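You operate a simulated robot arm through the tools that you are given. There is no shell and no other tool. Be economical: measure what you need, move in short steps, check, and stop when the job is done.

You are at the controls of a simulated two-armed robot. One attempt, no reset.

TASK
Brake the cart, then plug all three short tubes flush.
Fine: each black plug goes in the tube of its size; the brake stays on.

Only the result counts: the job must be done as asked and must still hold three seconds after the hand-in. Knocking over, shifting, dropping, spilling or breaking anything else fails it.

THE ROBOT
Two 7-joint arms with fingered hands on one trunk, on a base that drives. Base frame: it is fixed to the floor where the robot stands at the start and does not move with it; the origin is under the middle of the robot, x ahead of it, y to its left, z up. Readings come in m, degrees, newtons and seconds.
The left shoulder is at the start at [0.117, 0.187, 1.029], the right one opposite. With the tool pointing down near the work surface each hand reaches from about 0.48 to 0.86 m from the robot's upright axis, wherever it stands, measured 20 degrees to its own side. Places, roughly: red lever [0.5, 0, 0.7]. Payload 3.6 kg a hand.
Tool frame (each hand has its own): the origin (TCP) lies between the finger pads and is the grasp point; the fingertips stand 0.026 m ahead of it; z points along the fingers, y is the line along which they close. Largest opening 0.088 m; the body of the gripper starts 0.03 m behind the TCP. The gripper is a hand of 3 fingers: y runs from the thumb to the fingers, the wrist lies at [-0.017, -0.098, -0.164] in the tool frame, and closing takes about 1.5 s.
Orientation is that of the tool frame in the base frame, as a unit quaternion [x, y, z, w]. With the fingers straight down and the wrist toward the robot, the tool's x, y and z point along [0, 1, 0], [1, 0, 0] and [0, 0, -1] of the base frame.

THE INTERFACE
- The arms move only by the tool arm_command. It takes "left_increments", "right_increments" or both (then of equal length, played together; a hand with none holds still); each is text: rows parted by semicolons, each of 7 numbers parted by spaces: the shift along the tool's x, y, z in m, then the turn, a rotation vector about the tool's x, y, z in rad, then the opening in per cent of the stroke, from 0 (shut) to 100 (fully open). In form: tx ty tz ax ay az gripper; .... A call has 1 to 8 rows; each row is the pose to reach, as a shift and turn from the pose commanded when the call began, along the tool's axes at that moment. A row lasts 0.2 s, in which the tool goes at most 0.05 m and 8.6 degrees; a call with a longer step from one row to the next is refused whole, and so is a gripper value outside its range. A pose out of reach is approached as far as the arm can. The call stops where the force on the tool passes 60 N (or 10 N more than at its start, if that is more) or the arm is blocked; 0.2 s more then pass. Each finger travels about 0.153 m/s and halts on what it meets, pressing with about 31 N; the grip force reading is that of the motor and also rises with nothing between the fingers. The clock runs only during rows and for 0.2 s after the last one: add rows that repeat a pose to give the fingers time. The reply holds the time, the measured pose of the TCP, the force on the tool along the base axes, the opening and the grip force, in the units named above and with some noise, with the torque about the TCP (base axes, N m) and any sound that the robot's microphone picked up.
- Cameras (640 x 400 px; columns grow to the right, rows downward): "scene" is now at [0.2675, -0.0336, 0.9648]; the picture's right is [-0.35, -0.94, 0.00], its down [0.02, -0.01, -1.00] and it looks along [0.94, -0.35, 0.03] (base axes); focal length 214 px, centre (320, 200). "left" rides on the left gripper at [-0.056, -0.08, -0.102] in its tool frame; the picture's right is [-0.73, -0.32, 0.60], its down [0.62, -0.67, 0.41] and it looks along [0.27, 0.67, 0.69] (tool axes); focal length 247 px, centre (320, 200). "right" rides on the right gripper at [0.056, -0.08, -0.102] in its tool frame; the picture's right is [-0.73, 0.32, -0.60], its down [-0.62, -0.67, 0.41] and it looks along [-0.27, 0.68, 0.69] (tool axes); focal length 247 px, centre (320, 200). There is no depth. A picture from a camera that has moved, and an enlarged one, comes with that camera's place and axes in the base frame and with its lens.
- get_image(camera): a new picture of that camera. The clock stands still meanwhile.
- slide_trunk(by): slides the trunk up (or, below 0, down) by that many m; the arms and the scene camera ride with it, the base frame stays. It gives what a move gives, with no picture.
- steer(legs): drives the robot by 1 to 6 legs, each [ahead, left, turn to the left] in m, m and degrees, along the robot's own axes; the way and the turn of a leg run together, so that a leg with both is an arc; at most 1.5 m and 180 degrees a leg. The arms and the cameras ride along, it lands a little off, and it stops where it bumps. It gives what a move gives.
- preshape(shape, hand): the hand has 3 fingers and takes this shape, open, in about a second: jaw (thumb against the fingers, like two jaws); tri (thumb and two fingers); tip (a fingertip pinch); poke (one finger out to press); point (the index stretched); flat (the hand flat); cup (the hand cupped); fist (a fist). The gripper value then closes the fingers along that shape, each until it touches; the sizes above hold for jaw. It gives what a move gives, with no picture.
- pan_tilt(pan, tilt): turns the head with the scene camera to pan (to the left, within 60 degrees either way) and tilt (down, from -29 to 69), counted from straight ahead of the robot. It gives what a move gives.
- zoom(camera, box): a new picture of the part [left, top, right, bottom] of that camera's present view, enlarged. The clock stands still meanwhile.
- close_job(): hands the job in; it is judged then, once.

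Go step by step. Nothing tells you exact positions but the pictures and the camera data: compare them with the known pose of the tool, close in by small moves and look again before you grip or let go. The budget is 120 turns and 100 pictures, counting those below and the enlarged ones. Unless the task says otherwise, let go and move clear before handing in, and close with one line.

The tools are called after "Call:" by a JSON object that holds its "fn" and its "kwargs". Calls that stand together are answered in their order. arm_command: Moves the arms, as the interface text tells. Its arguments: {"type":"object","properties":{"left_increments":{"type":"string"},"right_increments":{"type":"string"}},"required":[]} The other tools are called the same way: slide_trunk (by) slides the trunk up or down; preshape (shape, hand) gives the hand a shape; steer (legs) drives the base; pan_tilt (pan, tilt) turns the head that bears the scene camera; get_image (camera) takes a picture; zoom (camera, box) takes an enlarged picture of a part of a camera's view; close_job () hands the job in.

At the start:

```text
t: 0.0
left_eef_pos: [0.5793, 0.0766, 1.2964]
left_tool_rot: [0.707, 0.708, 0.0, 0.0]
left_contact_force: [0.0, -0.7, 0.0]
left_moment: [-0.01, -0.02, -0.01]
left_grip_width: 0.088
left_gripper_force: 0.0
left_shape: jaw
right_eef_pos: [0.4831, -0.315, 1.3593]
right_tool_rot: [0.707, 0.707, 0.0, -0.001]
right_contact_force: [0.3, -0.9, -0.4]
right_moment: [-0.01, 0.01, -0.03]
right_grip_width: 0.0879
right_gripper_force: 0.1
right_shape: jaw
trunk travel left (down, up): [-0.175, 0.582]
robot x, y, heading: [-0.0015, -0.0007, -0.3]
head pan, tilt: [-20.5, -1.4]
```

scene: 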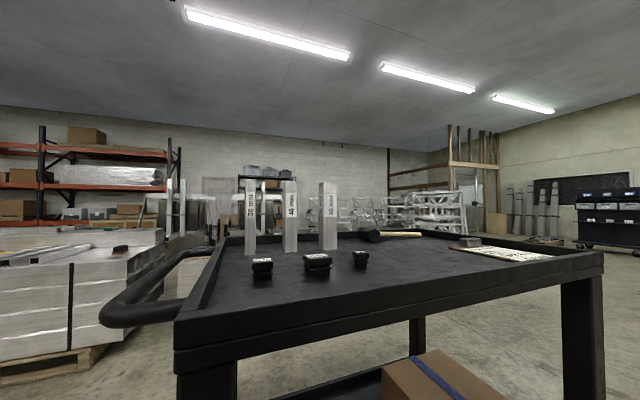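
right: 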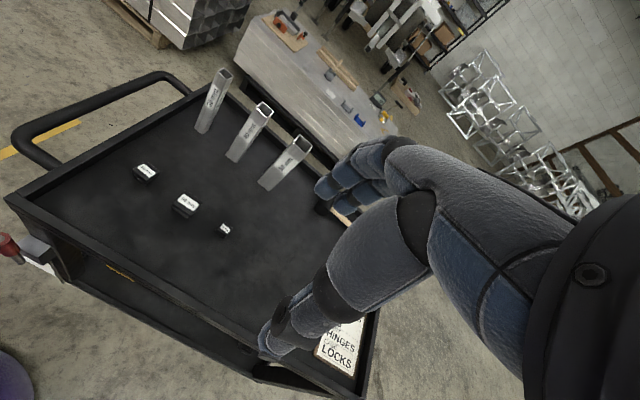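
left: 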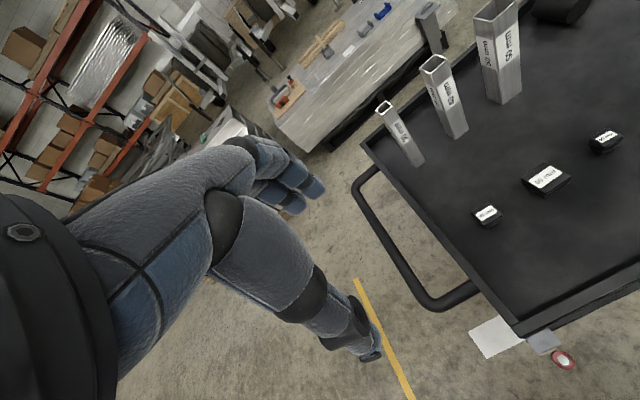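

I see a cart with three upright tubes and three black plugs on it, and a red brake lever near the cart's near-left corner. I'll turn the head down to look at the cart and the lever.

Call:
{"fn": "pan_tilt", "kwargs": {"pan": -5, "tilt": 40}}

Call:
{"fn": "get_image", "kwargs": {"camera": "scene"}}

```text
t: 1.1
left_eef_pos: [0.5791, 0.0772, 1.2959]
left_tool_rot: [0.707, 0.707, 0.001, 0.0]
left_contact_force: [-0.3, 0.1, 0.8]
left_moment: [0.03, 0.01, -0.03]
left_grip_width: 0.0877
left_gripper_force: 0.0
left_shape: jaw
right_eef_pos: [0.4843, -0.3152, 1.3594]
right_tool_rot: [0.707, 0.707, 0.0, 0.0]
right_contact_force: [0.9, 0.8, 0.0]
right_moment: [-0.01, -0.01, -0.02]
right_grip_width: 0.0875
right_gripper_force: 0.0
right_shape: jaw
trunk travel left (down, up): [-0.175, 0.582]
robot x, y, heading: [-0.0028, 0.0031, 0.1]
head pan, tilt: [-5.0, 40.0]
```

```text
96 pictures are left
camera scene: at [0.2685, -0.0098, 0.8989], right [-0.09, -1.0, 0.0], down [-0.64, 0.06, -0.77], along [0.76, -0.07, -0.64], focal length 214 px, centre (320, 200)
```

scene: 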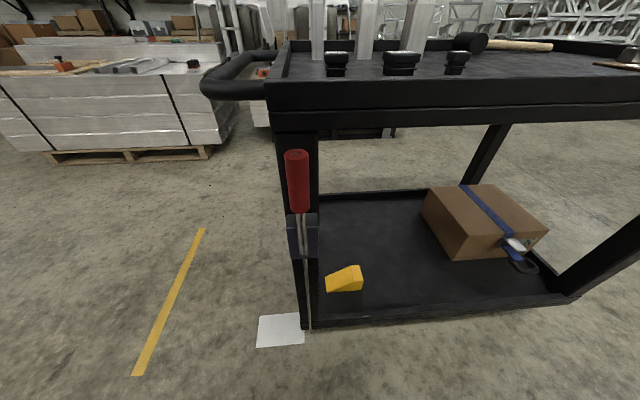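

The red-handled lever stands on the near-left leg, with a metal quadrant below it and a white card beside it. I'll enlarge these.

Call:
{"fn": "zoom", "kwargs": {"camera": "scene", "box": [240, 130, 400, 350]}}

Call:
{"fn": "zoom", "kwargs": {"camera": "right", "box": [0, 180, 160, 320]}}

Call:
{"fn": "zoom", "kwargs": {"camera": "left", "box": [440, 280, 640, 400]}}

```text
1.82 times, centred on (320, 240) of scene
camera zoom: at [0.2685, -0.0098, 0.8989], right [-0.09, -1.0, 0.0], down [-0.64, 0.06, -0.77], along [0.76, -0.07, -0.64], focal length 390 px, centre (320, 127)
```

zoom: 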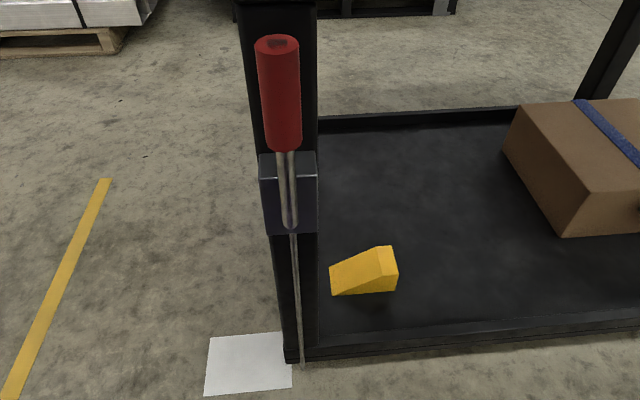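

```text
2.86 times, centred on (80, 250) of right
camera zoom: at [0.4029, -0.2587, 1.462], right [0.32, -0.73, 0.6], down [-0.67, -0.62, -0.41], along [0.68, -0.27, -0.69], focal length 706 px, centre (1006, 57)
```

zoom: 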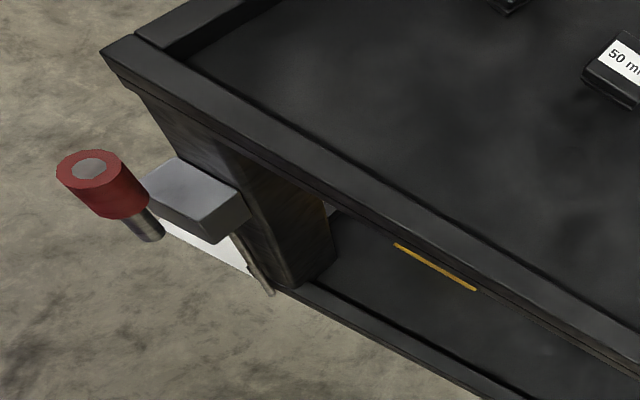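

```text
3.20 times, centred on (540, 340) of left
camera zoom: at [0.5009, 0.0203, 1.399], right [-0.32, -0.73, -0.6], down [-0.67, 0.62, -0.41], along [0.67, 0.27, -0.69], focal length 790 px, centre (-384, -248)
```

zoom: 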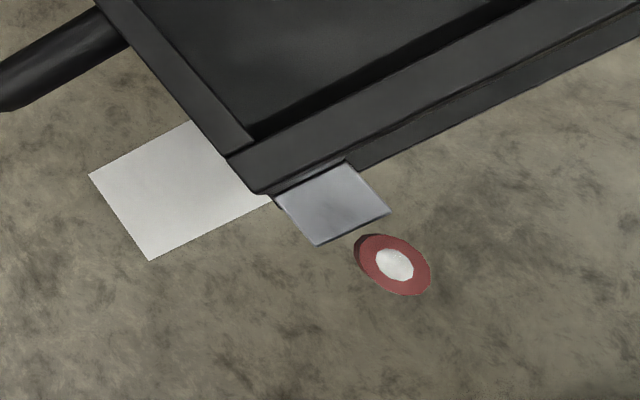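

The red grip's top is at about [0.47, 0, 0.79], with its pivot near [0.52, 0, 0.55]; the near rim of the cart is at x≈0.52, z≈0.85. I'll back off for room and bring the left hand level in front of the lever, turning it to point ahead.

Call:
{"fn": "steer", "kwargs": {"legs": [[-0.25, 0, 0]]}}

Call:
{"fn": "arm_command", "kwargs": {"left_increments": "0 0 0.05 -0.0806 0.0806 0.0806 100;0 0 0.10 -0.1612 0.1612 0.1612 100;0 0 0.15 -0.2418 0.2418 0.2418 100;0 0 0.20 -0.3224 0.3224 0.3224 100;0 0 0.25 -0.403 0.403 0.403 100;0 0 0.30 -0.4836 0.4836 0.4836 100;0 0 0.35 -0.5642 0.5642 0.5642 100;0 0 0.40 -0.6448 0.6448 0.6448 100"}}

```text
t: 2.9
left_eef_pos: [0.3257, 0.0761, 1.2965]
left_tool_rot: [0.706, 0.708, 0.0, 0.0]
left_contact_force: [-0.1, 0.5, 0.7]
left_moment: [-0.01, -0.02, 0.03]
left_grip_width: 0.0878
left_gripper_force: 0.0
left_shape: jaw
right_eef_pos: [0.2295, -0.3153, 1.3602]
right_tool_rot: [0.707, 0.707, 0.0, 0.0]
right_contact_force: [0.3, 0.4, 0.2]
right_moment: [0.02, -0.02, 0.02]
right_grip_width: 0.0877
right_gripper_force: 0.0
right_shape: jaw
trunk travel left (down, up): [-0.175, 0.582]
robot x, y, heading: [-0.2555, 0.0026, 0.2]
head pan, tilt: [-5.0, 40.0]
```

```text
t: 4.7
left_eef_pos: [0.3267, 0.0763, 0.8937]
left_tool_rot: [0.815, 0.384, 0.434, 0.0]
left_contact_force: [0.2, 1.1, -0.7]
left_moment: [-0.01, 0.01, -0.01]
left_grip_width: 0.0877
left_gripper_force: 0.1
left_shape: jaw
right_eef_pos: [0.231, -0.3136, 1.3603]
right_tool_rot: [0.707, 0.707, 0.0, 0.0]
right_contact_force: [-0.1, 0.1, -0.3]
right_moment: [0.0, 0.03, 0.04]
right_grip_width: 0.0877
right_gripper_force: 0.0
right_shape: jaw
trunk travel left (down, up): [-0.175, 0.582]
robot x, y, heading: [-0.2542, 0.0008, 0.1]
head pan, tilt: [-5.0, 40.0]
```

The left hand is turning as planned. I'll finish the turn and lower it, then look.

Call:
{"fn": "arm_command", "kwargs": {"left_increments": "-0.0195 -0.0006 0.0096 -0.0806 0.0806 0.0806 100;-0.039 -0.0012 0.0192 -0.1612 0.1612 0.1612 100;-0.0585 -0.0018 0.0288 -0.2418 0.2418 0.2418 100;-0.078 -0.0024 0.0384 -0.3224 0.3224 0.3224 100;-0.0975 -0.003 0.048 -0.403 0.403 0.403 100;-0.117 -0.0036 0.0576 -0.4836 0.4836 0.4836 100;-0.1366 -0.0043 0.0674 -0.5642 0.5642 0.5642 100"}}

Call:
{"fn": "get_image", "kwargs": {"camera": "left"}}

Call:
{"fn": "get_image", "kwargs": {"camera": "scene"}}

```text
t: 6.3
left_eef_pos: [0.325, 0.018, 0.7554]
left_tool_rot: [0.707, 0.0, 0.707, -0.001]
left_contact_force: [0.3, 0.5, -1.3]
left_moment: [-0.02, 0.03, -0.01]
left_grip_width: 0.0877
left_gripper_force: 0.2
left_shape: jaw
right_eef_pos: [0.2306, -0.3149, 1.3595]
right_tool_rot: [0.707, 0.707, 0.0, -0.001]
right_contact_force: [0.5, 0.0, 0.3]
right_moment: [0.02, 0.0, 0.0]
right_grip_width: 0.0877
right_gripper_force: 0.1
right_shape: jaw
trunk travel left (down, up): [-0.175, 0.582]
robot x, y, heading: [-0.2526, -0.0, 0.4]
head pan, tilt: [-5.0, 40.0]
```

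```text
92 pictures are left
camera left: at [0.225, 0.098, 0.7], right [0.6, 0.32, -0.73], down [0.41, 0.66, 0.62], along [0.69, -0.68, 0.27], focal length 247 px, centre (320, 200)
```

left: 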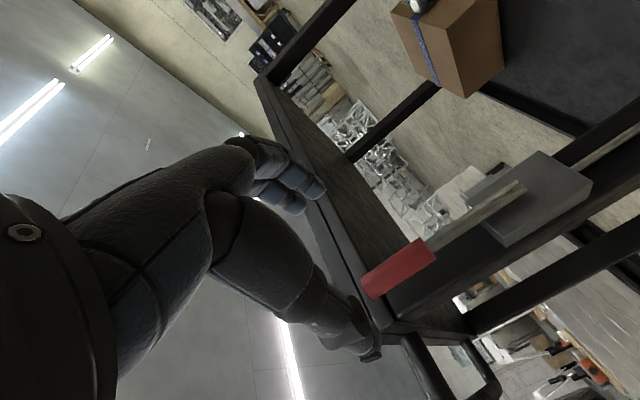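

```text
91 pictures are left
camera scene: at [0.0155, -0.0096, 0.8989], right [-0.09, -1.0, 0.0], down [-0.64, 0.06, -0.77], along [0.76, -0.07, -0.64], focal length 214 px, centre (320, 200)
```

scene: 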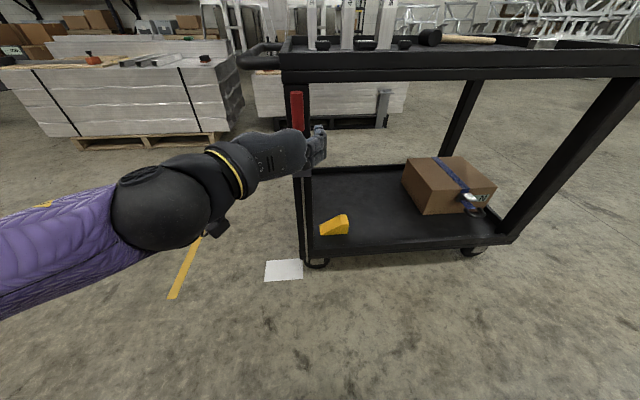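

The hand is level with the lever, about 0.15 m in front of it. I'll enlarge the lever to see how it moves.

Call:
{"fn": "zoom", "kwargs": {"camera": "left", "box": [340, 130, 640, 330]}}

Call:
{"fn": "zoom", "kwargs": {"camera": "scene", "box": [250, 70, 350, 280]}}

```text
2.00 times, centred on (490, 230) of left
camera zoom: at [0.225, 0.098, 0.7], right [0.6, 0.32, -0.73], down [0.41, 0.66, 0.62], along [0.69, -0.68, 0.27], focal length 494 px, centre (-20, 140)
```

zoom: 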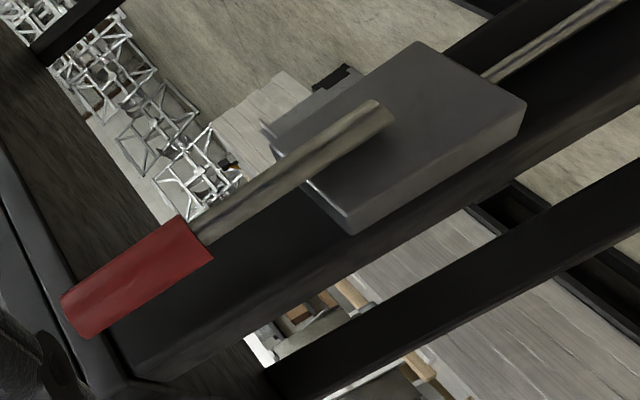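

```text
1.90 times, centred on (300, 175) of scene
camera zoom: at [0.0155, -0.0096, 0.8989], right [-0.09, -1.0, 0.0], down [-0.64, 0.06, -0.77], along [0.76, -0.07, -0.64], focal length 408 px, centre (358, 248)
```

zoom: 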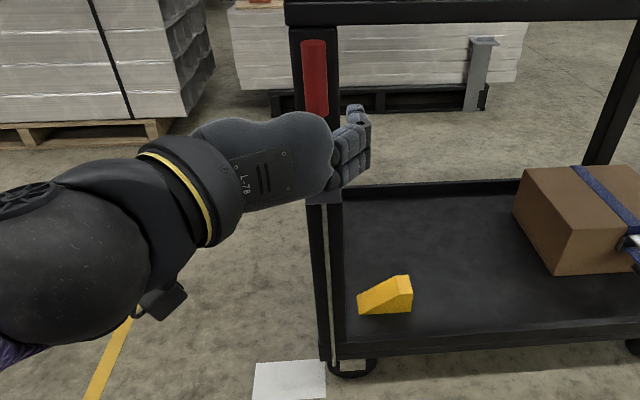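

The lever stands upright at x≈0.47, y≈0, with the grip from z≈0.716 to 0.789 and the pivot near z≈0.625. I'll slide the open hand around the grip, halfway first to check centring.

Call:
{"fn": "arm_command", "kwargs": {"left_increments": "-0.001 0.009 0.04 0 0 0 100;-0.003 0.018 0.08 0 0 0 100"}}

Call:
{"fn": "get_image", "kwargs": {"camera": "left"}}

Call:
{"fn": "zoom", "kwargs": {"camera": "scene", "box": [250, 70, 350, 170]}}

```text
t: 6.9
left_eef_pos: [0.404, -0.0011, 0.7529]
left_tool_rot: [0.707, 0.001, 0.707, 0.0]
left_contact_force: [0.0, 0.0, 0.1]
left_moment: [-0.02, 0.04, 0.03]
left_grip_width: 0.0878
left_gripper_force: 0.1
left_shape: jaw
right_eef_pos: [0.2317, -0.3143, 1.3594]
right_tool_rot: [0.707, 0.707, 0.0, 0.0]
right_contact_force: [-0.2, 0.3, -0.2]
right_moment: [-0.02, 0.01, 0.01]
right_grip_width: 0.0879
right_gripper_force: 0.0
right_shape: jaw
trunk travel left (down, up): [-0.175, 0.582]
robot x, y, heading: [-0.2527, 0.0049, 0.4]
head pan, tilt: [-5.0, 40.0]
```

```text
88 pictures are left
camera left: at [0.3034, 0.0787, 0.6978], right [0.6, 0.32, -0.74], down [0.41, 0.67, 0.62], along [0.69, -0.67, 0.27], focal length 247 px, centre (320, 200)
```

left: 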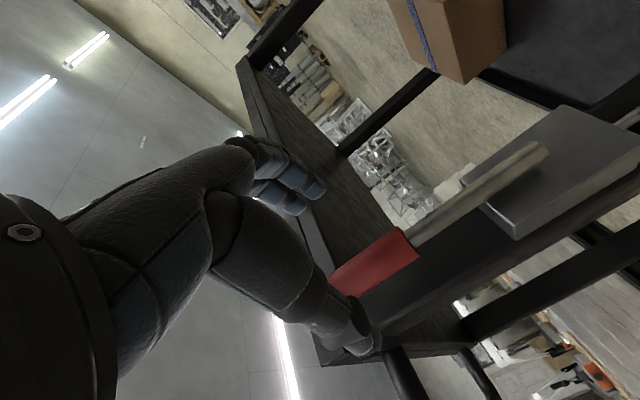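

```text
4.00 times, centred on (300, 120) of scene
camera zoom: at [0.0156, -0.0097, 0.8988], right [-0.09, -1.0, 0.0], down [-0.64, 0.06, -0.77], along [0.76, -0.07, -0.64], focal length 858 px, centre (400, 520)
```

zoom: 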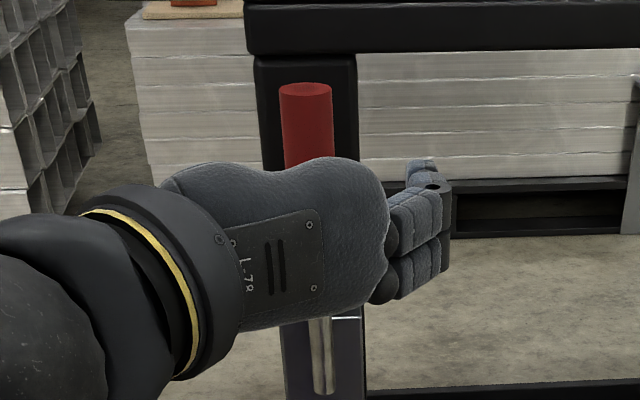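

The grip lines up within the open fingers. I'll move forward to enclose it and close.

Call:
{"fn": "arm_command", "kwargs": {"left_increments": "0 0.001 0.035 0 0 0 100;0 0.003 0.066 0 0 0 100;0 0.003 0.066 0 0 0 50;0 0.003 0.066 0 0 0 25;0 0.003 0.066 0 0 0 0;0 0.003 0.066 0 0 0 0;0 0.003 0.066 0 0 0 0"}}

Call:
{"fn": "get_image", "kwargs": {"camera": "left"}}

Call:
{"fn": "zoom", "kwargs": {"camera": "scene", "box": [250, 70, 350, 170]}}

```text
t: 8.5
left_eef_pos: [0.4713, -0.0032, 0.753]
left_tool_rot: [0.707, 0.001, 0.707, -0.002]
left_contact_force: [16.4, 0.8, 1.9]
left_moment: [0.04, -0.04, -0.05]
left_grip_width: 0.0132
left_gripper_force: 30.6
left_shape: jaw
right_eef_pos: [0.233, -0.3145, 1.3592]
right_tool_rot: [0.706, 0.708, -0.001, -0.001]
right_contact_force: [0.7, 0.0, -0.1]
right_moment: [0.02, 0.0, 0.02]
right_grip_width: 0.0877
right_gripper_force: 0.1
right_shape: jaw
trunk travel left (down, up): [-0.175, 0.582]
robot x, y, heading: [-0.2552, -0.0003, -0.1]
head pan, tilt: [-5.0, 40.0]
```

```text
86 pictures are left
camera left: at [0.3706, 0.0763, 0.6973], right [0.6, 0.32, -0.73], down [0.41, 0.67, 0.62], along [0.69, -0.67, 0.27], focal length 247 px, centre (320, 200)
```

left: 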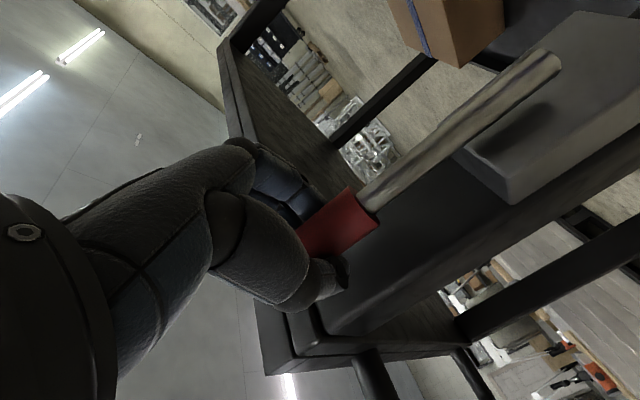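

```text
4.00 times, centred on (300, 120) of scene
camera zoom: at [0.0166, -0.0095, 0.8986], right [-0.09, -1.0, 0.0], down [-0.64, 0.06, -0.77], along [0.76, -0.07, -0.64], focal length 858 px, centre (400, 520)
```

zoom: 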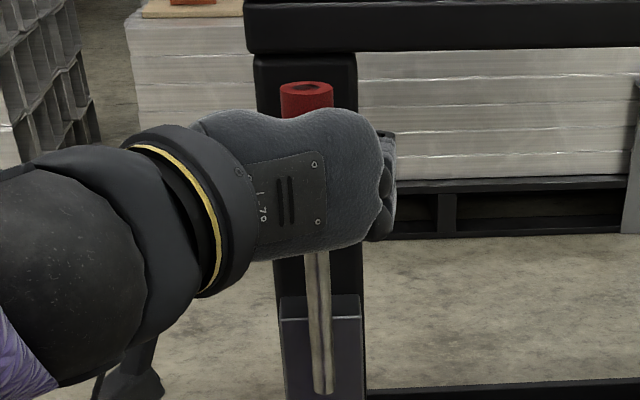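

The grip is held (30 N). I'll test-pull gently toward the robot to see which way the lever yields.

Call:
{"fn": "arm_command", "kwargs": {"left_increments": "0 0 -0.008 0 0 0 0;0 0 -0.016 0 0 0 0;-0.001 0 -0.024 0 0 0 0"}}

Call:
{"fn": "get_image", "kwargs": {"camera": "left"}}

```text
t: 9.0
left_eef_pos: [0.4702, 0.0013, 0.753]
left_tool_rot: [0.707, 0.006, 0.707, -0.01]
left_contact_force: [34.7, -6.2, -8.1]
left_moment: [0.07, 0.01, -0.21]
left_grip_width: 0.0103
left_gripper_force: 31.1
left_shape: jaw
right_eef_pos: [0.235, -0.3159, 1.3565]
right_tool_rot: [0.707, 0.707, 0.0, -0.002]
right_contact_force: [0.9, 0.3, 0.1]
right_moment: [-0.01, 0.01, 0.0]
right_grip_width: 0.0878
right_gripper_force: 0.1
right_shape: jaw
trunk travel left (down, up): [-0.175, 0.582]
robot x, y, heading: [-0.2496, -0.0012, 0.1]
head pan, tilt: [-5.0, 40.0]
stopped in row 2 (left hand): the force on the tool passed its limit at 68 N (the readings are from after the stop); the commanded pose is now the measured one
```

```text
84 pictures are left
camera left: at [0.3674, 0.0799, 0.6984], right [0.59, 0.34, -0.73], down [0.4, 0.67, 0.63], along [0.7, -0.66, 0.26], focal length 247 px, centre (320, 200)
```

left: 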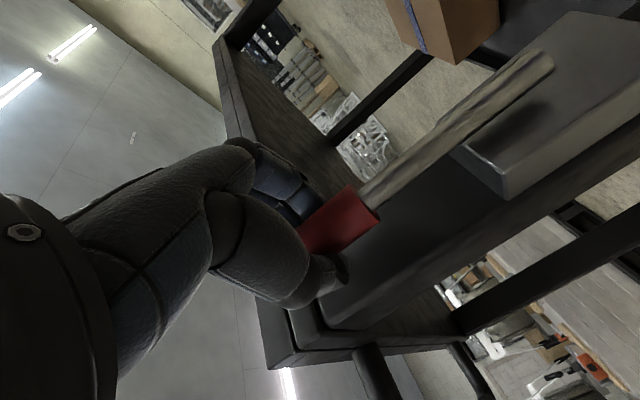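

Pulling toward the robot meets a hard stop, so the lever likely swings sideways. I'll relieve the pull and test to the right, then left, by small amounts.

Call:
{"fn": "arm_command", "kwargs": {"left_increments": "0 0 0.003 0 0 0 0;0 0.008 0.003 0 0 0 0;0 0.016 0.003 0 0 0 0"}}

```text
t: 9.8
left_eef_pos: [0.4711, -0.0127, 0.7529]
left_tool_rot: [0.707, 0.005, 0.707, -0.008]
left_contact_force: [22.0, 5.3, -13.1]
left_moment: [0.38, 0.17, -0.05]
left_grip_width: 0.0127
left_gripper_force: 31.0
left_shape: jaw
right_eef_pos: [0.235, -0.3142, 1.3573]
right_tool_rot: [0.706, 0.708, -0.001, -0.001]
right_contact_force: [0.5, -1.0, -0.7]
right_moment: [0.01, 0.01, 0.0]
right_grip_width: 0.0876
right_gripper_force: 0.1
right_shape: jaw
trunk travel left (down, up): [-0.175, 0.582]
robot x, y, heading: [-0.2528, 0.0016, 0.0]
head pan, tilt: [-5.0, 40.0]
```

It yields sideways with only ~5 N. I need to check whether the lever turned or the cart rolled.

Call:
{"fn": "get_image", "kwargs": {"camera": "scene"}}

Call:
{"fn": "zoom", "kwargs": {"camera": "scene", "box": [250, 70, 350, 170]}}

```text
83 pictures are left
camera scene: at [0.0184, -0.0093, 0.8979], right [-0.09, -1.0, 0.0], down [-0.64, 0.05, -0.76], along [0.76, -0.07, -0.65], focal length 214 px, centre (320, 200)
```

scene: 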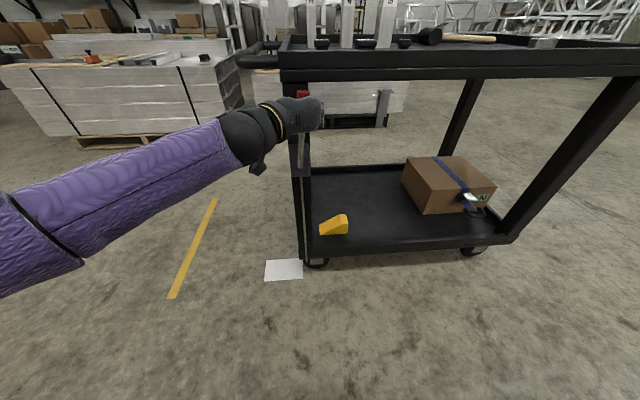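

```text
4.00 times, centred on (300, 120) of scene
camera zoom: at [0.0184, -0.0093, 0.8979], right [-0.09, -1.0, 0.0], down [-0.64, 0.05, -0.76], along [0.76, -0.07, -0.65], focal length 858 px, centre (400, 520)
```

zoom: 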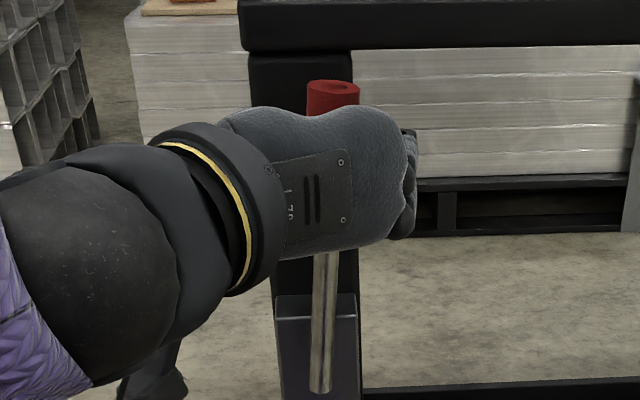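

The lever itself tilts right about a fore-aft pivot; the cart is still. I'll continue along that arc, turning the hand with it.

Call:
{"fn": "arm_command", "kwargs": {"left_increments": "-0.0026 0.0177 0 0 0 0.14 0;-0.0076 0.0348 0 0 0 0.28 0;-0.0149 0.0511 0 0 0 0.42 0;-0.0245 0.0662 0 0 0 0.56 0"}}

Call:
{"fn": "get_image", "kwargs": {"camera": "scene"}}

```text
t: 10.8
left_eef_pos: [0.4719, -0.0775, 0.7289]
left_tool_rot: [0.681, -0.191, 0.677, -0.204]
left_contact_force: [9.1, 10.9, -15.1]
left_moment: [0.22, 0.1, 0.07]
left_grip_width: 0.0128
left_gripper_force: 31.0
left_shape: jaw
right_eef_pos: [0.2338, -0.3142, 1.3587]
right_tool_rot: [0.706, 0.708, 0.0, -0.002]
right_contact_force: [0.2, 0.0, 0.3]
right_moment: [0.01, 0.01, 0.03]
right_grip_width: 0.0878
right_gripper_force: 0.2
right_shape: jaw
trunk travel left (down, up): [-0.175, 0.582]
robot x, y, heading: [-0.2573, -0.0005, 0.0]
head pan, tilt: [-5.0, 40.0]
```

```text
81 pictures are left
camera scene: at [0.0176, -0.0093, 0.8983], right [-0.09, -1.0, 0.0], down [-0.64, 0.05, -0.76], along [0.76, -0.07, -0.64], focal length 214 px, centre (320, 200)
```

scene: 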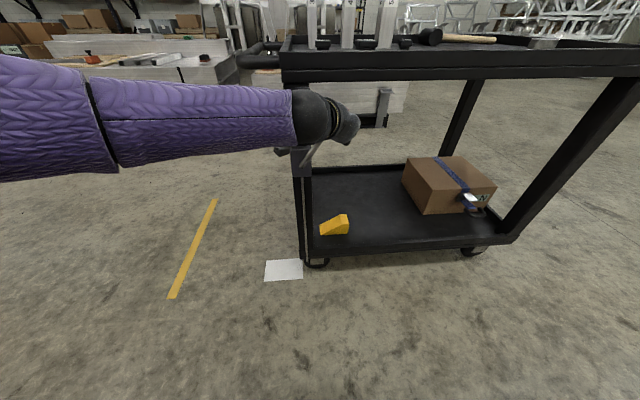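

The lever swings well and the cart stays put. I'll continue the same arc.

Call:
{"fn": "arm_command", "kwargs": {"left_increments": "-0.0026 0.0177 0 0 0 0.14 0;-0.0076 0.0348 0 0 0 0.28 0;-0.0149 0.0511 0 0 0 0.42 0;-0.0245 0.0662 0 0 0 0.56 0"}}

Call:
{"fn": "get_image", "kwargs": {"camera": "scene"}}

```text
t: 11.8
left_eef_pos: [0.4716, -0.1104, 0.6946]
left_tool_rot: [0.612, -0.345, 0.619, -0.352]
left_contact_force: [39.4, -14.5, 5.8]
left_moment: [-0.34, -0.06, -0.22]
left_grip_width: 0.0119
left_gripper_force: 30.6
left_shape: jaw
left hand out of reach, approached as far as the arm can: row 3, 4
right_eef_pos: [0.233, -0.3161, 1.3591]
right_tool_rot: [0.707, 0.707, -0.001, -0.002]
right_contact_force: [-0.3, 0.0, 0.2]
right_moment: [-0.02, 0.01, -0.03]
right_grip_width: 0.0875
right_gripper_force: 0.0
right_shape: jaw
trunk travel left (down, up): [-0.175, 0.582]
robot x, y, heading: [-0.2521, 0.0008, 0.0]
head pan, tilt: [-5.0, 40.0]
```

```text
80 pictures are left
camera scene: at [0.0181, -0.0111, 0.8985], right [-0.09, -1.0, 0.0], down [-0.64, 0.06, -0.76], along [0.76, -0.07, -0.64], focal length 214 px, centre (320, 200)
```

scene: 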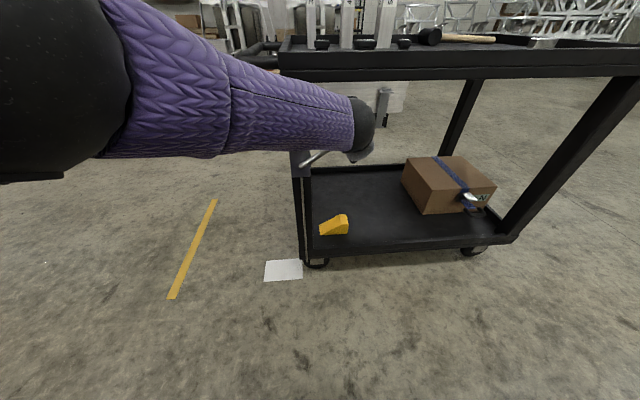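

The lever is about 57° over and the wrist has reached its limit in roll; no click yet. I'll release, back off and see whether it holds, then push it on from above with the closed fingers.

Call:
{"fn": "arm_command", "kwargs": {"left_increments": "0 0 0.003 0 0 0 50;0 0 0.003 0 0 0 100;0 0 0.003 0 0 0 100;0 0 -0.04 0 0 -0.1 100;0 0 -0.08 0 0 -0.24 100;0 0 -0.1 0 0 -0.38 100;0 0 -0.1 0 0 -0.52 100;0 0 -0.1 0 0 -0.66 100"}}

Call:
{"fn": "zoom", "kwargs": {"camera": "scene", "box": [250, 70, 450, 195]}}

Call:
{"fn": "get_image", "kwargs": {"camera": "left"}}

```text
t: 13.6
left_eef_pos: [0.3681, -0.1094, 0.6909]
left_tool_rot: [0.695, -0.123, 0.696, -0.133]
left_contact_force: [-0.2, 0.4, 0.6]
left_moment: [-0.02, -0.02, 0.02]
left_grip_width: 0.0879
left_gripper_force: 0.2
left_shape: jaw
right_eef_pos: [0.2317, -0.3149, 1.3593]
right_tool_rot: [0.706, 0.708, 0.001, 0.0]
right_contact_force: [1.0, -0.5, 0.7]
right_moment: [-0.05, 0.05, 0.01]
right_grip_width: 0.0876
right_gripper_force: 0.0
right_shape: jaw
trunk travel left (down, up): [-0.175, 0.582]
robot x, y, heading: [-0.2513, 0.0042, -0.2]
head pan, tilt: [-5.0, 40.0]
```

```text
3.20 times, centred on (350, 132) of scene
camera zoom: at [0.016, -0.0099, 0.8989], right [-0.09, -1.0, 0.0], down [-0.64, 0.06, -0.77], along [0.76, -0.07, -0.64], focal length 686 px, centre (224, 416)
```

zoom: 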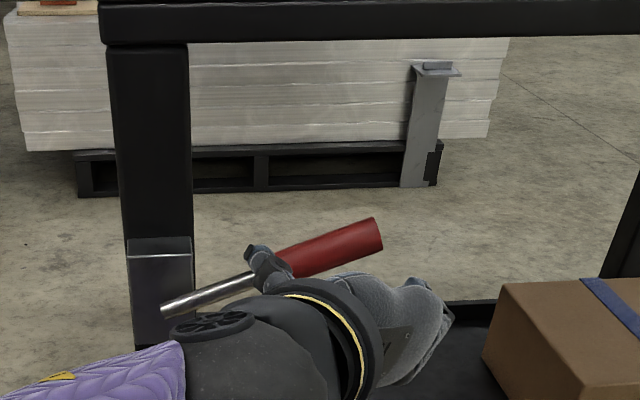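

```text
78 pictures are left
camera left: at [0.2649, -0.0161, 0.6661], right [0.59, 0.57, -0.57], down [0.4, 0.4, 0.82], along [0.7, -0.72, 0.01], focal length 247 px, centre (320, 200)
```

left: 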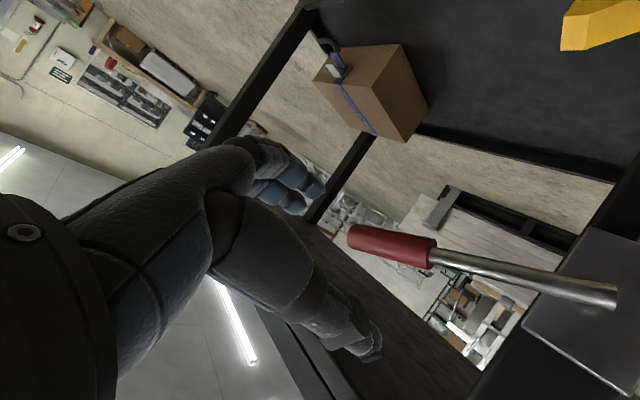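

The lever holds where I left it. Now I'll shut the fingers, raise the hand above the red grip, and move in over it.

Call:
{"fn": "arm_command", "kwargs": {"left_increments": "0.03 -0.012 0 0 0 -0.12 60;0.06 -0.024 0 0 0 -0.24 20;0.084 -0.032 0 0 0 -0.37 0;0.084 -0.032 0 0 0 -0.37 0;0.084 -0.032 0.05 0 0 -0.37 0;0.084 -0.032 0.098 0 0 -0.37 0"}}

Call:
{"fn": "get_image", "kwargs": {"camera": "left"}}

Call:
{"fn": "zoom", "kwargs": {"camera": "scene", "box": [250, 70, 450, 195]}}

```text
t: 15.0
left_eef_pos: [0.4643, -0.1082, 0.7791]
left_tool_rot: [0.705, 0.005, 0.709, -0.003]
left_contact_force: [-0.3, -0.2, 0.1]
left_moment: [0.01, -0.02, 0.0]
left_grip_width: 0.0001
left_gripper_force: 30.2
left_shape: jaw
right_eef_pos: [0.2319, -0.3145, 1.36]
right_tool_rot: [0.707, 0.708, 0.0, 0.0]
right_contact_force: [0.2, -0.3, 0.3]
right_moment: [-0.03, -0.01, -0.03]
right_grip_width: 0.0879
right_gripper_force: 0.1
right_shape: jaw
trunk travel left (down, up): [-0.175, 0.582]
robot x, y, heading: [-0.2521, -0.0005, -0.1]
head pan, tilt: [-5.0, 40.0]
```

```text
77 pictures are left
camera left: at [0.3632, -0.0296, 0.723], right [0.6, 0.32, -0.73], down [0.4, 0.67, 0.62], along [0.69, -0.67, 0.27], focal length 247 px, centre (320, 200)
```

left: 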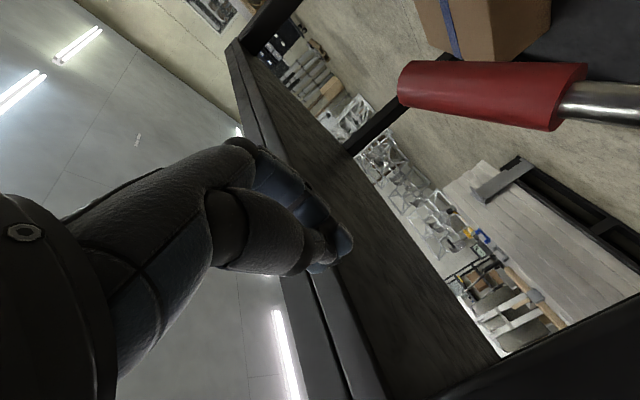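

```text
3.20 times, centred on (350, 132) of scene
camera zoom: at [0.0161, -0.01, 0.8988], right [-0.09, -1.0, 0.0], down [-0.64, 0.06, -0.77], along [0.76, -0.07, -0.64], focal length 686 px, centre (224, 416)
```

zoom: 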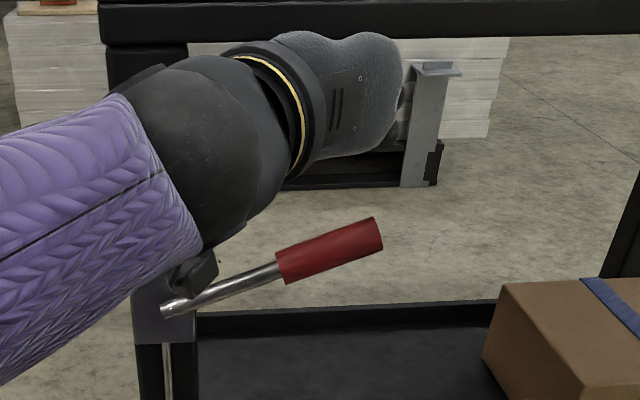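

The hand sits right over the red grip. I'll push down in steps.

Call:
{"fn": "arm_command", "kwargs": {"left_increments": "-0.015 0.003 0.004 0 0 0 0;-0.03 0.006 0.006 0 0 0 0;-0.042 0.009 0.006 0 0 0 0;-0.054 0.012 0.006 0 0 0 0;-0.066 0.014 0.006 0 0 0 0;-0.078 0.016 0.006 0 0 0 0"}}

Call:
{"fn": "zoom", "kwargs": {"camera": "scene", "box": [250, 70, 450, 195]}}

```text
t: 16.4
left_eef_pos: [0.4704, -0.1227, 0.7131]
left_tool_rot: [0.705, 0.005, 0.71, -0.005]
left_contact_force: [-0.3, 0.3, -0.1]
left_moment: [0.02, 0.0, -0.02]
left_grip_width: 0.0
left_gripper_force: 31.0
left_shape: jaw
left hand out of reach, approached as far as the arm can: row 6
right_eef_pos: [0.2306, -0.3144, 1.3604]
right_tool_rot: [0.707, 0.708, 0.0, 0.0]
right_contact_force: [-0.7, -0.1, -0.7]
right_moment: [-0.01, 0.0, 0.04]
right_grip_width: 0.0876
right_gripper_force: 0.0
right_shape: jaw
trunk travel left (down, up): [-0.175, 0.582]
robot x, y, heading: [-0.252, -0.0044, 0.2]
head pan, tilt: [-5.0, 40.0]
```

```text
3.20 times, centred on (350, 132) of scene
camera zoom: at [0.016, -0.0099, 0.8989], right [-0.09, -1.0, 0.0], down [-0.64, 0.06, -0.77], along [0.76, -0.07, -0.64], focal length 686 px, centre (224, 416)
```

zoom: 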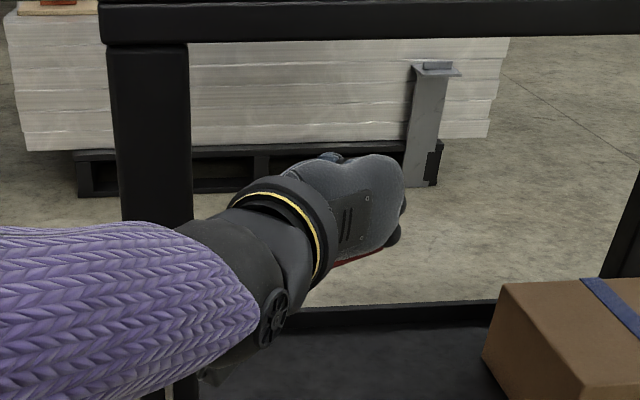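

The left arm is at its low limit just above the grip. I'll lower the trunk a bit so the hand can press on down.

Call:
{"fn": "slide_trunk", "kwargs": {"by": -0.04}}

Call:
{"fn": "get_image", "kwargs": {"camera": "left"}}

```text
t: 17.1
left_eef_pos: [0.4742, -0.1262, 0.703]
left_tool_rot: [0.687, 0.016, 0.726, 0.011]
left_contact_force: [-7.5, 8.3, 19.4]
left_moment: [-0.35, 0.26, -0.28]
left_grip_width: 0.0002
left_gripper_force: 31.0
left_shape: jaw
right_eef_pos: [0.2314, -0.312, 1.3229]
right_tool_rot: [0.707, 0.707, -0.002, -0.001]
right_contact_force: [-0.1, 0.1, -1.2]
right_moment: [-0.05, -0.02, 0.02]
right_grip_width: 0.0876
right_gripper_force: 0.0
right_shape: jaw
trunk travel left (down, up): [-0.139, 0.618]
robot x, y, heading: [-0.2549, -0.0013, 0.2]
head pan, tilt: [-5.0, 40.0]
stopped: the force on the tool passed its limit at 66 N (the readings are from after the stop); the commanded pose is now the measured one
```

```text
74 pictures are left
camera left: at [0.3761, -0.0494, 0.639], right [0.64, 0.3, -0.71], down [0.37, 0.69, 0.62], along [0.68, -0.66, 0.33], focal length 247 px, centre (320, 200)
```

left: 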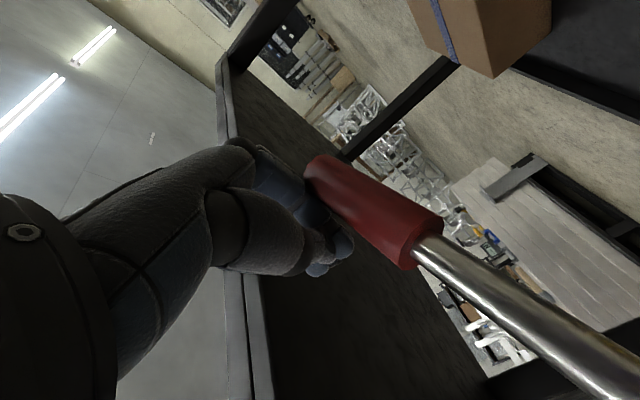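

The press met firm resistance, so the lever may be at its end stop. I'll lift the hand away and look at the lever angle.

Call:
{"fn": "arm_command", "kwargs": {"left_increments": "0.02 0 0 0 0 0 0;0.03 0 -0.04 0 0 0 0;0.03 0 -0.09 0 0 0 0;0.03 -0.04 -0.13 0 0 0 0;0.03 -0.08 -0.15 0 0 0 0;0.03 -0.13 -0.15 0 0 0 0"}}

Call:
{"fn": "zoom", "kwargs": {"camera": "scene", "box": [250, 70, 450, 195]}}

Call:
{"fn": "get_image", "kwargs": {"camera": "scene"}}

```text
refused: row 4 steps farther than a row can; nothing moved
```

```text
3.20 times, centred on (350, 132) of scene
camera zoom: at [0.0214, -0.008, 0.8595], right [-0.08, -1.0, 0.0], down [-0.64, 0.05, -0.77], along [0.76, -0.07, -0.64], focal length 686 px, centre (224, 416)
```

zoom: 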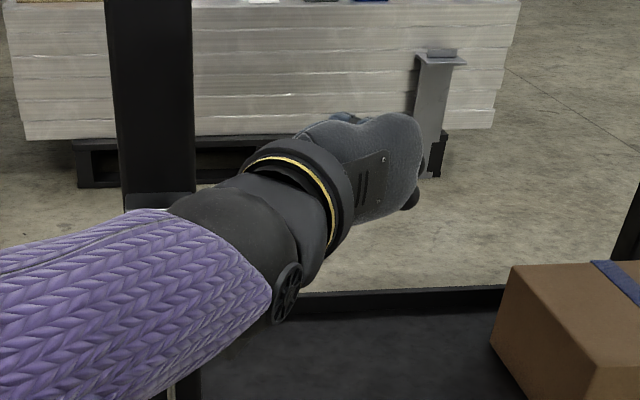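

```text
72 pictures are left
camera scene: at [0.0214, -0.008, 0.8595], right [-0.08, -1.0, 0.0], down [-0.64, 0.05, -0.77], along [0.76, -0.07, -0.64], focal length 214 px, centre (320, 200)
```

scene: 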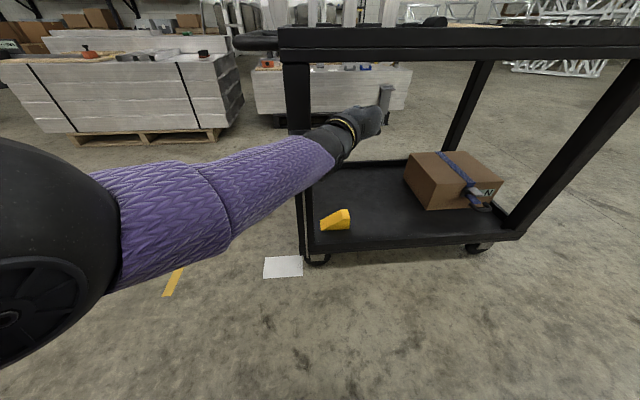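

Call:
{"fn": "arm_command", "kwargs": {"left_increments": "0.02 0 0 0 0 0 0;0.03 0 -0.04 0 0 0 0;0.03 0 -0.085 0 0 0 0;0.03 -0.02 -0.12 0 0 0 0;0.03 -0.05 -0.15 0 0 0 0;0.03 -0.1 -0.15 0 0 0 0"}}

Call:
{"fn": "get_image", "kwargs": {"camera": "left"}}

Call:
{"fn": "zoom", "kwargs": {"camera": "scene", "box": [250, 70, 450, 195]}}

```text
t: 18.5
left_eef_pos: [0.3222, -0.0274, 0.7164]
left_tool_rot: [0.692, 0.013, 0.722, 0.007]
left_contact_force: [0.3, 0.1, 0.2]
left_moment: [0.02, -0.01, -0.04]
left_grip_width: 0.0
left_gripper_force: 30.5
left_shape: jaw
right_eef_pos: [0.2345, -0.3144, 1.3224]
right_tool_rot: [0.707, 0.707, -0.002, -0.001]
right_contact_force: [0.0, 0.5, 1.2]
right_moment: [0.02, 0.03, 0.0]
right_grip_width: 0.0876
right_gripper_force: 0.0
right_shape: jaw
trunk travel left (down, up): [-0.139, 0.618]
robot x, y, heading: [-0.2511, 0.0007, 0.0]
head pan, tilt: [-5.0, 40.0]
```

```text
71 pictures are left
camera left: at [0.2233, 0.0506, 0.6537], right [0.63, 0.3, -0.72], down [0.38, 0.69, 0.62], along [0.68, -0.66, 0.32], focal length 247 px, centre (320, 200)
```

left: 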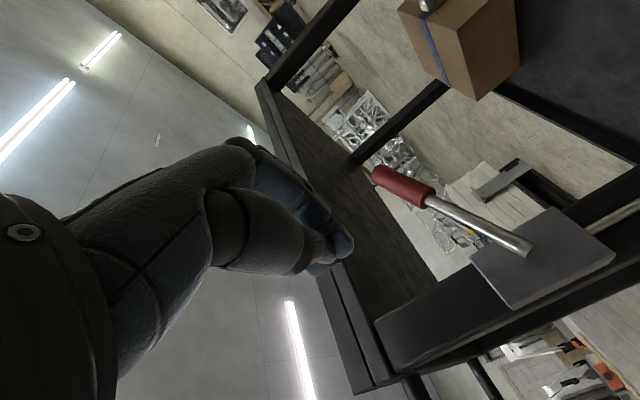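

```text
3.20 times, centred on (350, 132) of scene
camera zoom: at [0.0233, -0.0093, 0.8593], right [-0.09, -1.0, 0.0], down [-0.64, 0.06, -0.77], along [0.76, -0.07, -0.64], focal length 686 px, centre (224, 416)
```

zoom: 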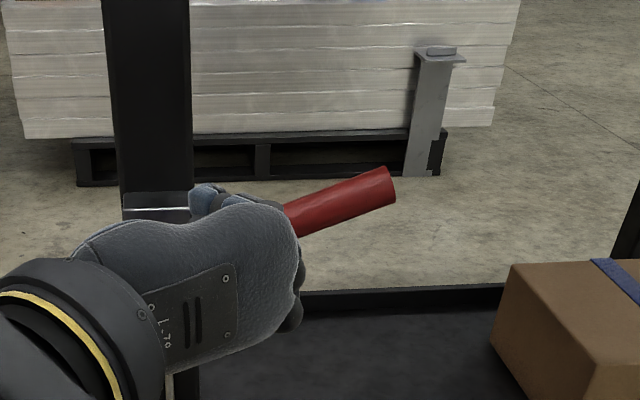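

The lever sits at about 70° over against a firm stop, and stays. I'll look at the wheel and bracket for signs of the brake.

Call:
{"fn": "zoom", "kwargs": {"camera": "scene", "box": [270, 210, 350, 290]}}

Call:
{"fn": "zoom", "kwargs": {"camera": "left", "box": [440, 150, 640, 320]}}

```text
5.00 times, centred on (310, 250) of scene
camera zoom: at [0.0233, -0.0093, 0.8593], right [-0.09, -1.0, 0.0], down [-0.64, 0.06, -0.77], along [0.76, -0.07, -0.64], focal length 1072 px, centre (370, -50)
```

zoom: 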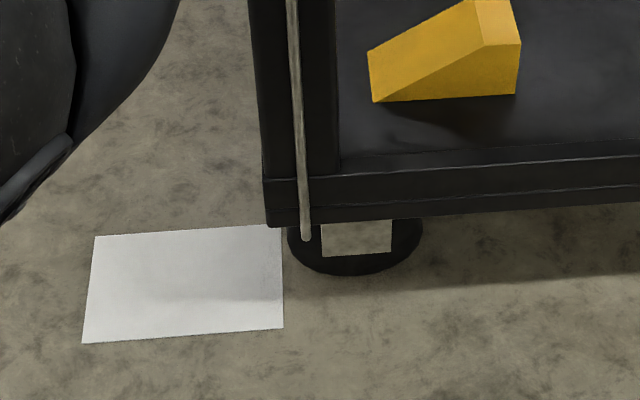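

```text
2.35 times, centred on (540, 235) of left
camera zoom: at [0.2233, 0.0506, 0.6537], right [0.63, 0.3, -0.72], down [0.38, 0.69, 0.62], along [0.68, -0.66, 0.32], focal length 581 px, centre (-198, 118)
```

zoom: 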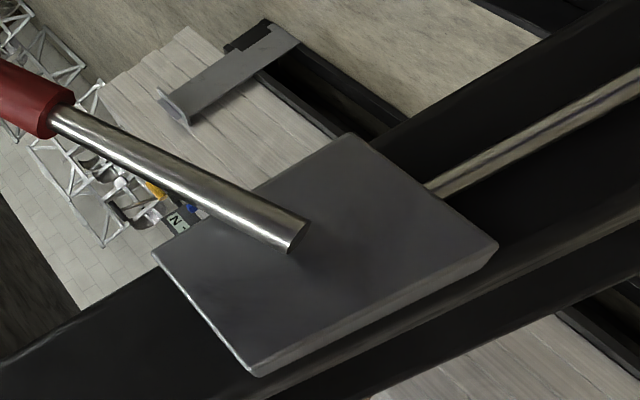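

The rod runs down to the wheel but shows nothing clear. I'll do a gentle check: place the shut fingers to the left of the cart leg and nudge it lightly to the right to see whether the cart is held.

Call:
{"fn": "arm_command", "kwargs": {"left_increments": "-0.005 -0.05 0 0 0 0 0;-0.01 -0.10 0 0 0 0 0;-0.015 -0.14 0 0 0 0 0;-0.018 -0.14 0.05 0 0 0 0;-0.018 -0.14 0.10 0 0 0 0;-0.018 -0.14 0.15 0 0 0 0;-0.018 -0.14 0.185 0 0 0 0"}}

Call:
{"fn": "get_image", "kwargs": {"camera": "scene"}}

```text
refused: row 1 steps farther than a row can; nothing moved
```

```text
67 pictures are left
camera scene: at [0.0233, -0.0093, 0.8593], right [-0.09, -1.0, 0.0], down [-0.64, 0.06, -0.77], along [0.76, -0.07, -0.64], focal length 214 px, centre (320, 200)
```

scene: 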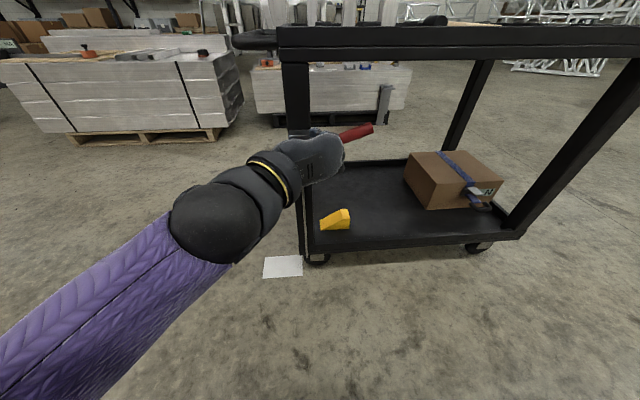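

Call:
{"fn": "arm_command", "kwargs": {"left_increments": "-0.005 -0.045 0 0 0 0 0;-0.01 -0.09 0 0 0 0 0;-0.015 -0.13 0 0 0 0 0;-0.018 -0.135 0.045 0 0 0 0;-0.018 -0.135 0.09 0 0 0 0;-0.018 -0.135 0.135 0 0 0 0;-0.018 -0.135 0.18 0 0 0 0"}}

Call:
{"fn": "get_image", "kwargs": {"camera": "left"}}

```text
t: 20.1
left_eef_pos: [0.5023, 0.1084, 0.7016]
left_tool_rot: [0.692, 0.013, 0.722, 0.007]
left_contact_force: [0.4, -0.5, 0.1]
left_moment: [-0.01, 0.04, 0.01]
left_grip_width: 0.0
left_gripper_force: 31.3
left_shape: jaw
right_eef_pos: [0.2343, -0.3147, 1.3214]
right_tool_rot: [0.706, 0.708, -0.002, -0.002]
right_contact_force: [-0.7, -0.3, 0.1]
right_moment: [0.02, 0.02, -0.02]
right_grip_width: 0.0877
right_gripper_force: 0.0
right_shape: jaw
trunk travel left (down, up): [-0.139, 0.618]
robot x, y, heading: [-0.2501, -0.0012, 0.0]
head pan, tilt: [-5.0, 40.0]
```

```text
66 pictures are left
camera left: at [0.4034, 0.1868, 0.6394], right [0.63, 0.3, -0.72], down [0.38, 0.69, 0.62], along [0.68, -0.66, 0.31], focal length 247 px, centre (320, 200)
```

left: 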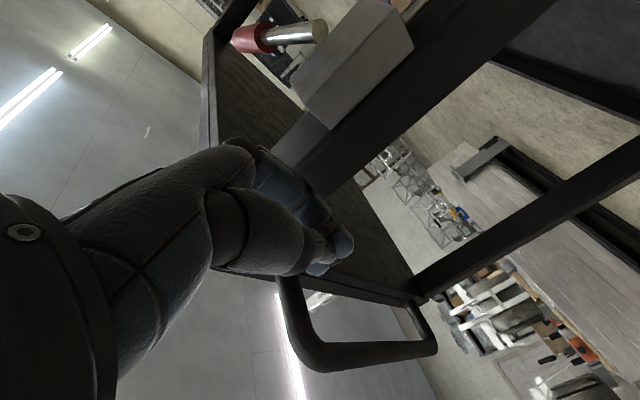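

Fingers are left of the leg. I'll creep right until light contact.

Call:
{"fn": "arm_command", "kwargs": {"left_increments": "0 0.015 0.015 0 0 0 0;0 0.03 0.02 0 0 0 0;0 0.04 0.02 0 0 0 0;0 0.046 0.02 0 0 0 0"}}

```text
t: 21.1
left_eef_pos: [0.5236, 0.0631, 0.7031]
left_tool_rot: [0.692, 0.013, 0.722, 0.006]
left_contact_force: [-0.8, 0.3, -0.3]
left_moment: [-0.01, -0.01, 0.03]
left_grip_width: 0.0
left_gripper_force: 30.9
left_shape: jaw
right_eef_pos: [0.2339, -0.313, 1.3224]
right_tool_rot: [0.707, 0.707, -0.002, -0.002]
right_contact_force: [-0.4, 0.3, 0.4]
right_moment: [0.02, 0.01, -0.01]
right_grip_width: 0.0878
right_gripper_force: 0.1
right_shape: jaw
trunk travel left (down, up): [-0.139, 0.618]
robot x, y, heading: [-0.2524, 0.0024, 0.2]
head pan, tilt: [-5.0, 40.0]
```

Call:
{"fn": "arm_command", "kwargs": {"left_increments": "0 0.005 0 0 0 0 0;0 0.01 0 0 0 0 0;0 0.014 0 0 0 0 0;0 0.018 0 0 0 0 0;0 0.02 0 0 0 0 0"}}

```text
t: 22.3
left_eef_pos: [0.5229, 0.0527, 0.704]
left_tool_rot: [0.692, 0.015, 0.722, 0.002]
left_contact_force: [-30.5, 43.0, 4.4]
left_moment: [0.26, 0.33, -0.96]
left_grip_width: 0.0
left_gripper_force: 30.9
left_shape: jaw
right_eef_pos: [0.2315, -0.3092, 1.3243]
right_tool_rot: [0.706, 0.708, -0.001, 0.0]
right_contact_force: [0.9, -0.1, 0.5]
right_moment: [0.02, 0.01, -0.01]
right_grip_width: 0.0877
right_gripper_force: 0.0
right_shape: jaw
trunk travel left (down, up): [-0.139, 0.618]
robot x, y, heading: [-0.2519, 0.0018, 0.5]
head pan, tilt: [-5.0, 40.0]
```

The cart holds against 43 N, so the brake is on. I'll withdraw the left hand and survey the plugs and tubes.

Call:
{"fn": "arm_command", "kwargs": {"left_increments": "0 -0.03 0 0 0 0 0;0 -0.05 -0.035 0 0 0 0;0 -0.06 -0.08 0 0 0 0;0 -0.07 -0.125 0 0 0 0;0 -0.07 -0.17 0 0 0 0;0 -0.07 -0.215 0 0 0 0"}}

Call:
{"fn": "slide_trunk", "kwargs": {"by": 0.34}}

Call:
{"fn": "pan_tilt", "kwargs": {"pan": -8, "tilt": 35}}

Call:
{"fn": "get_image", "kwargs": {"camera": "scene"}}

```text
t: 23.7
left_eef_pos: [0.308, 0.1112, 0.6946]
left_tool_rot: [0.691, 0.013, 0.722, 0.006]
left_contact_force: [-0.4, 1.3, 0.9]
left_moment: [-0.01, 0.01, 0.0]
left_grip_width: 0.0
left_gripper_force: 31.2
left_shape: jaw
right_eef_pos: [0.2344, -0.3133, 1.3215]
right_tool_rot: [0.708, 0.707, -0.002, -0.001]
right_contact_force: [-0.8, -0.2, 0.2]
right_moment: [0.01, 0.02, 0.0]
right_grip_width: 0.0878
right_gripper_force: 0.2
right_shape: jaw
trunk travel left (down, up): [-0.139, 0.618]
robot x, y, heading: [-0.2511, 0.0022, 0.1]
head pan, tilt: [-5.0, 40.0]
```

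```text
t: 27.1
left_eef_pos: [0.3062, 0.1107, 1.0341]
left_tool_rot: [0.693, 0.013, 0.721, 0.007]
left_contact_force: [0.5, -0.1, -0.2]
left_moment: [0.02, -0.03, 0.02]
left_grip_width: 0.0
left_gripper_force: 30.7
left_shape: jaw
right_eef_pos: [0.1817, -0.3136, 1.6936]
right_tool_rot: [0.707, 0.707, 0.024, 0.024]
right_contact_force: [-0.5, 0.4, -0.7]
right_moment: [-0.03, 0.0, -0.02]
right_grip_width: 0.0873
right_gripper_force: 0.1
right_shape: jaw
trunk travel left (down, up): [-0.479, 0.278]
robot x, y, heading: [-0.2556, -0.0025, -0.1]
head pan, tilt: [-5.0, 40.0]
```

```text
t: 27.7
left_eef_pos: [0.3071, 0.1127, 1.0331]
left_tool_rot: [0.692, 0.013, 0.722, 0.007]
left_contact_force: [0.6, 1.5, 0.4]
left_moment: [-0.01, 0.03, 0.01]
left_grip_width: 0.0001
left_gripper_force: 30.9
left_shape: jaw
right_eef_pos: [0.1809, -0.3125, 1.6941]
right_tool_rot: [0.707, 0.707, 0.024, 0.025]
right_contact_force: [0.1, 0.4, 0.4]
right_moment: [-0.02, 0.0, -0.02]
right_grip_width: 0.0877
right_gripper_force: 0.0
right_shape: jaw
trunk travel left (down, up): [-0.479, 0.278]
robot x, y, heading: [-0.2535, 0.0044, 0.2]
head pan, tilt: [-8.0, 35.0]
```

```text
65 pictures are left
camera scene: at [-0.0257, -0.0143, 1.2338], right [-0.14, -0.99, 0.0], down [-0.57, 0.08, -0.82], along [0.81, -0.11, -0.57], focal length 214 px, centre (320, 200)
```

scene: 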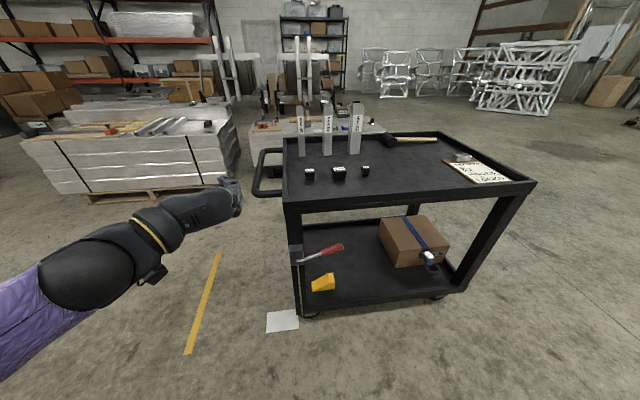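

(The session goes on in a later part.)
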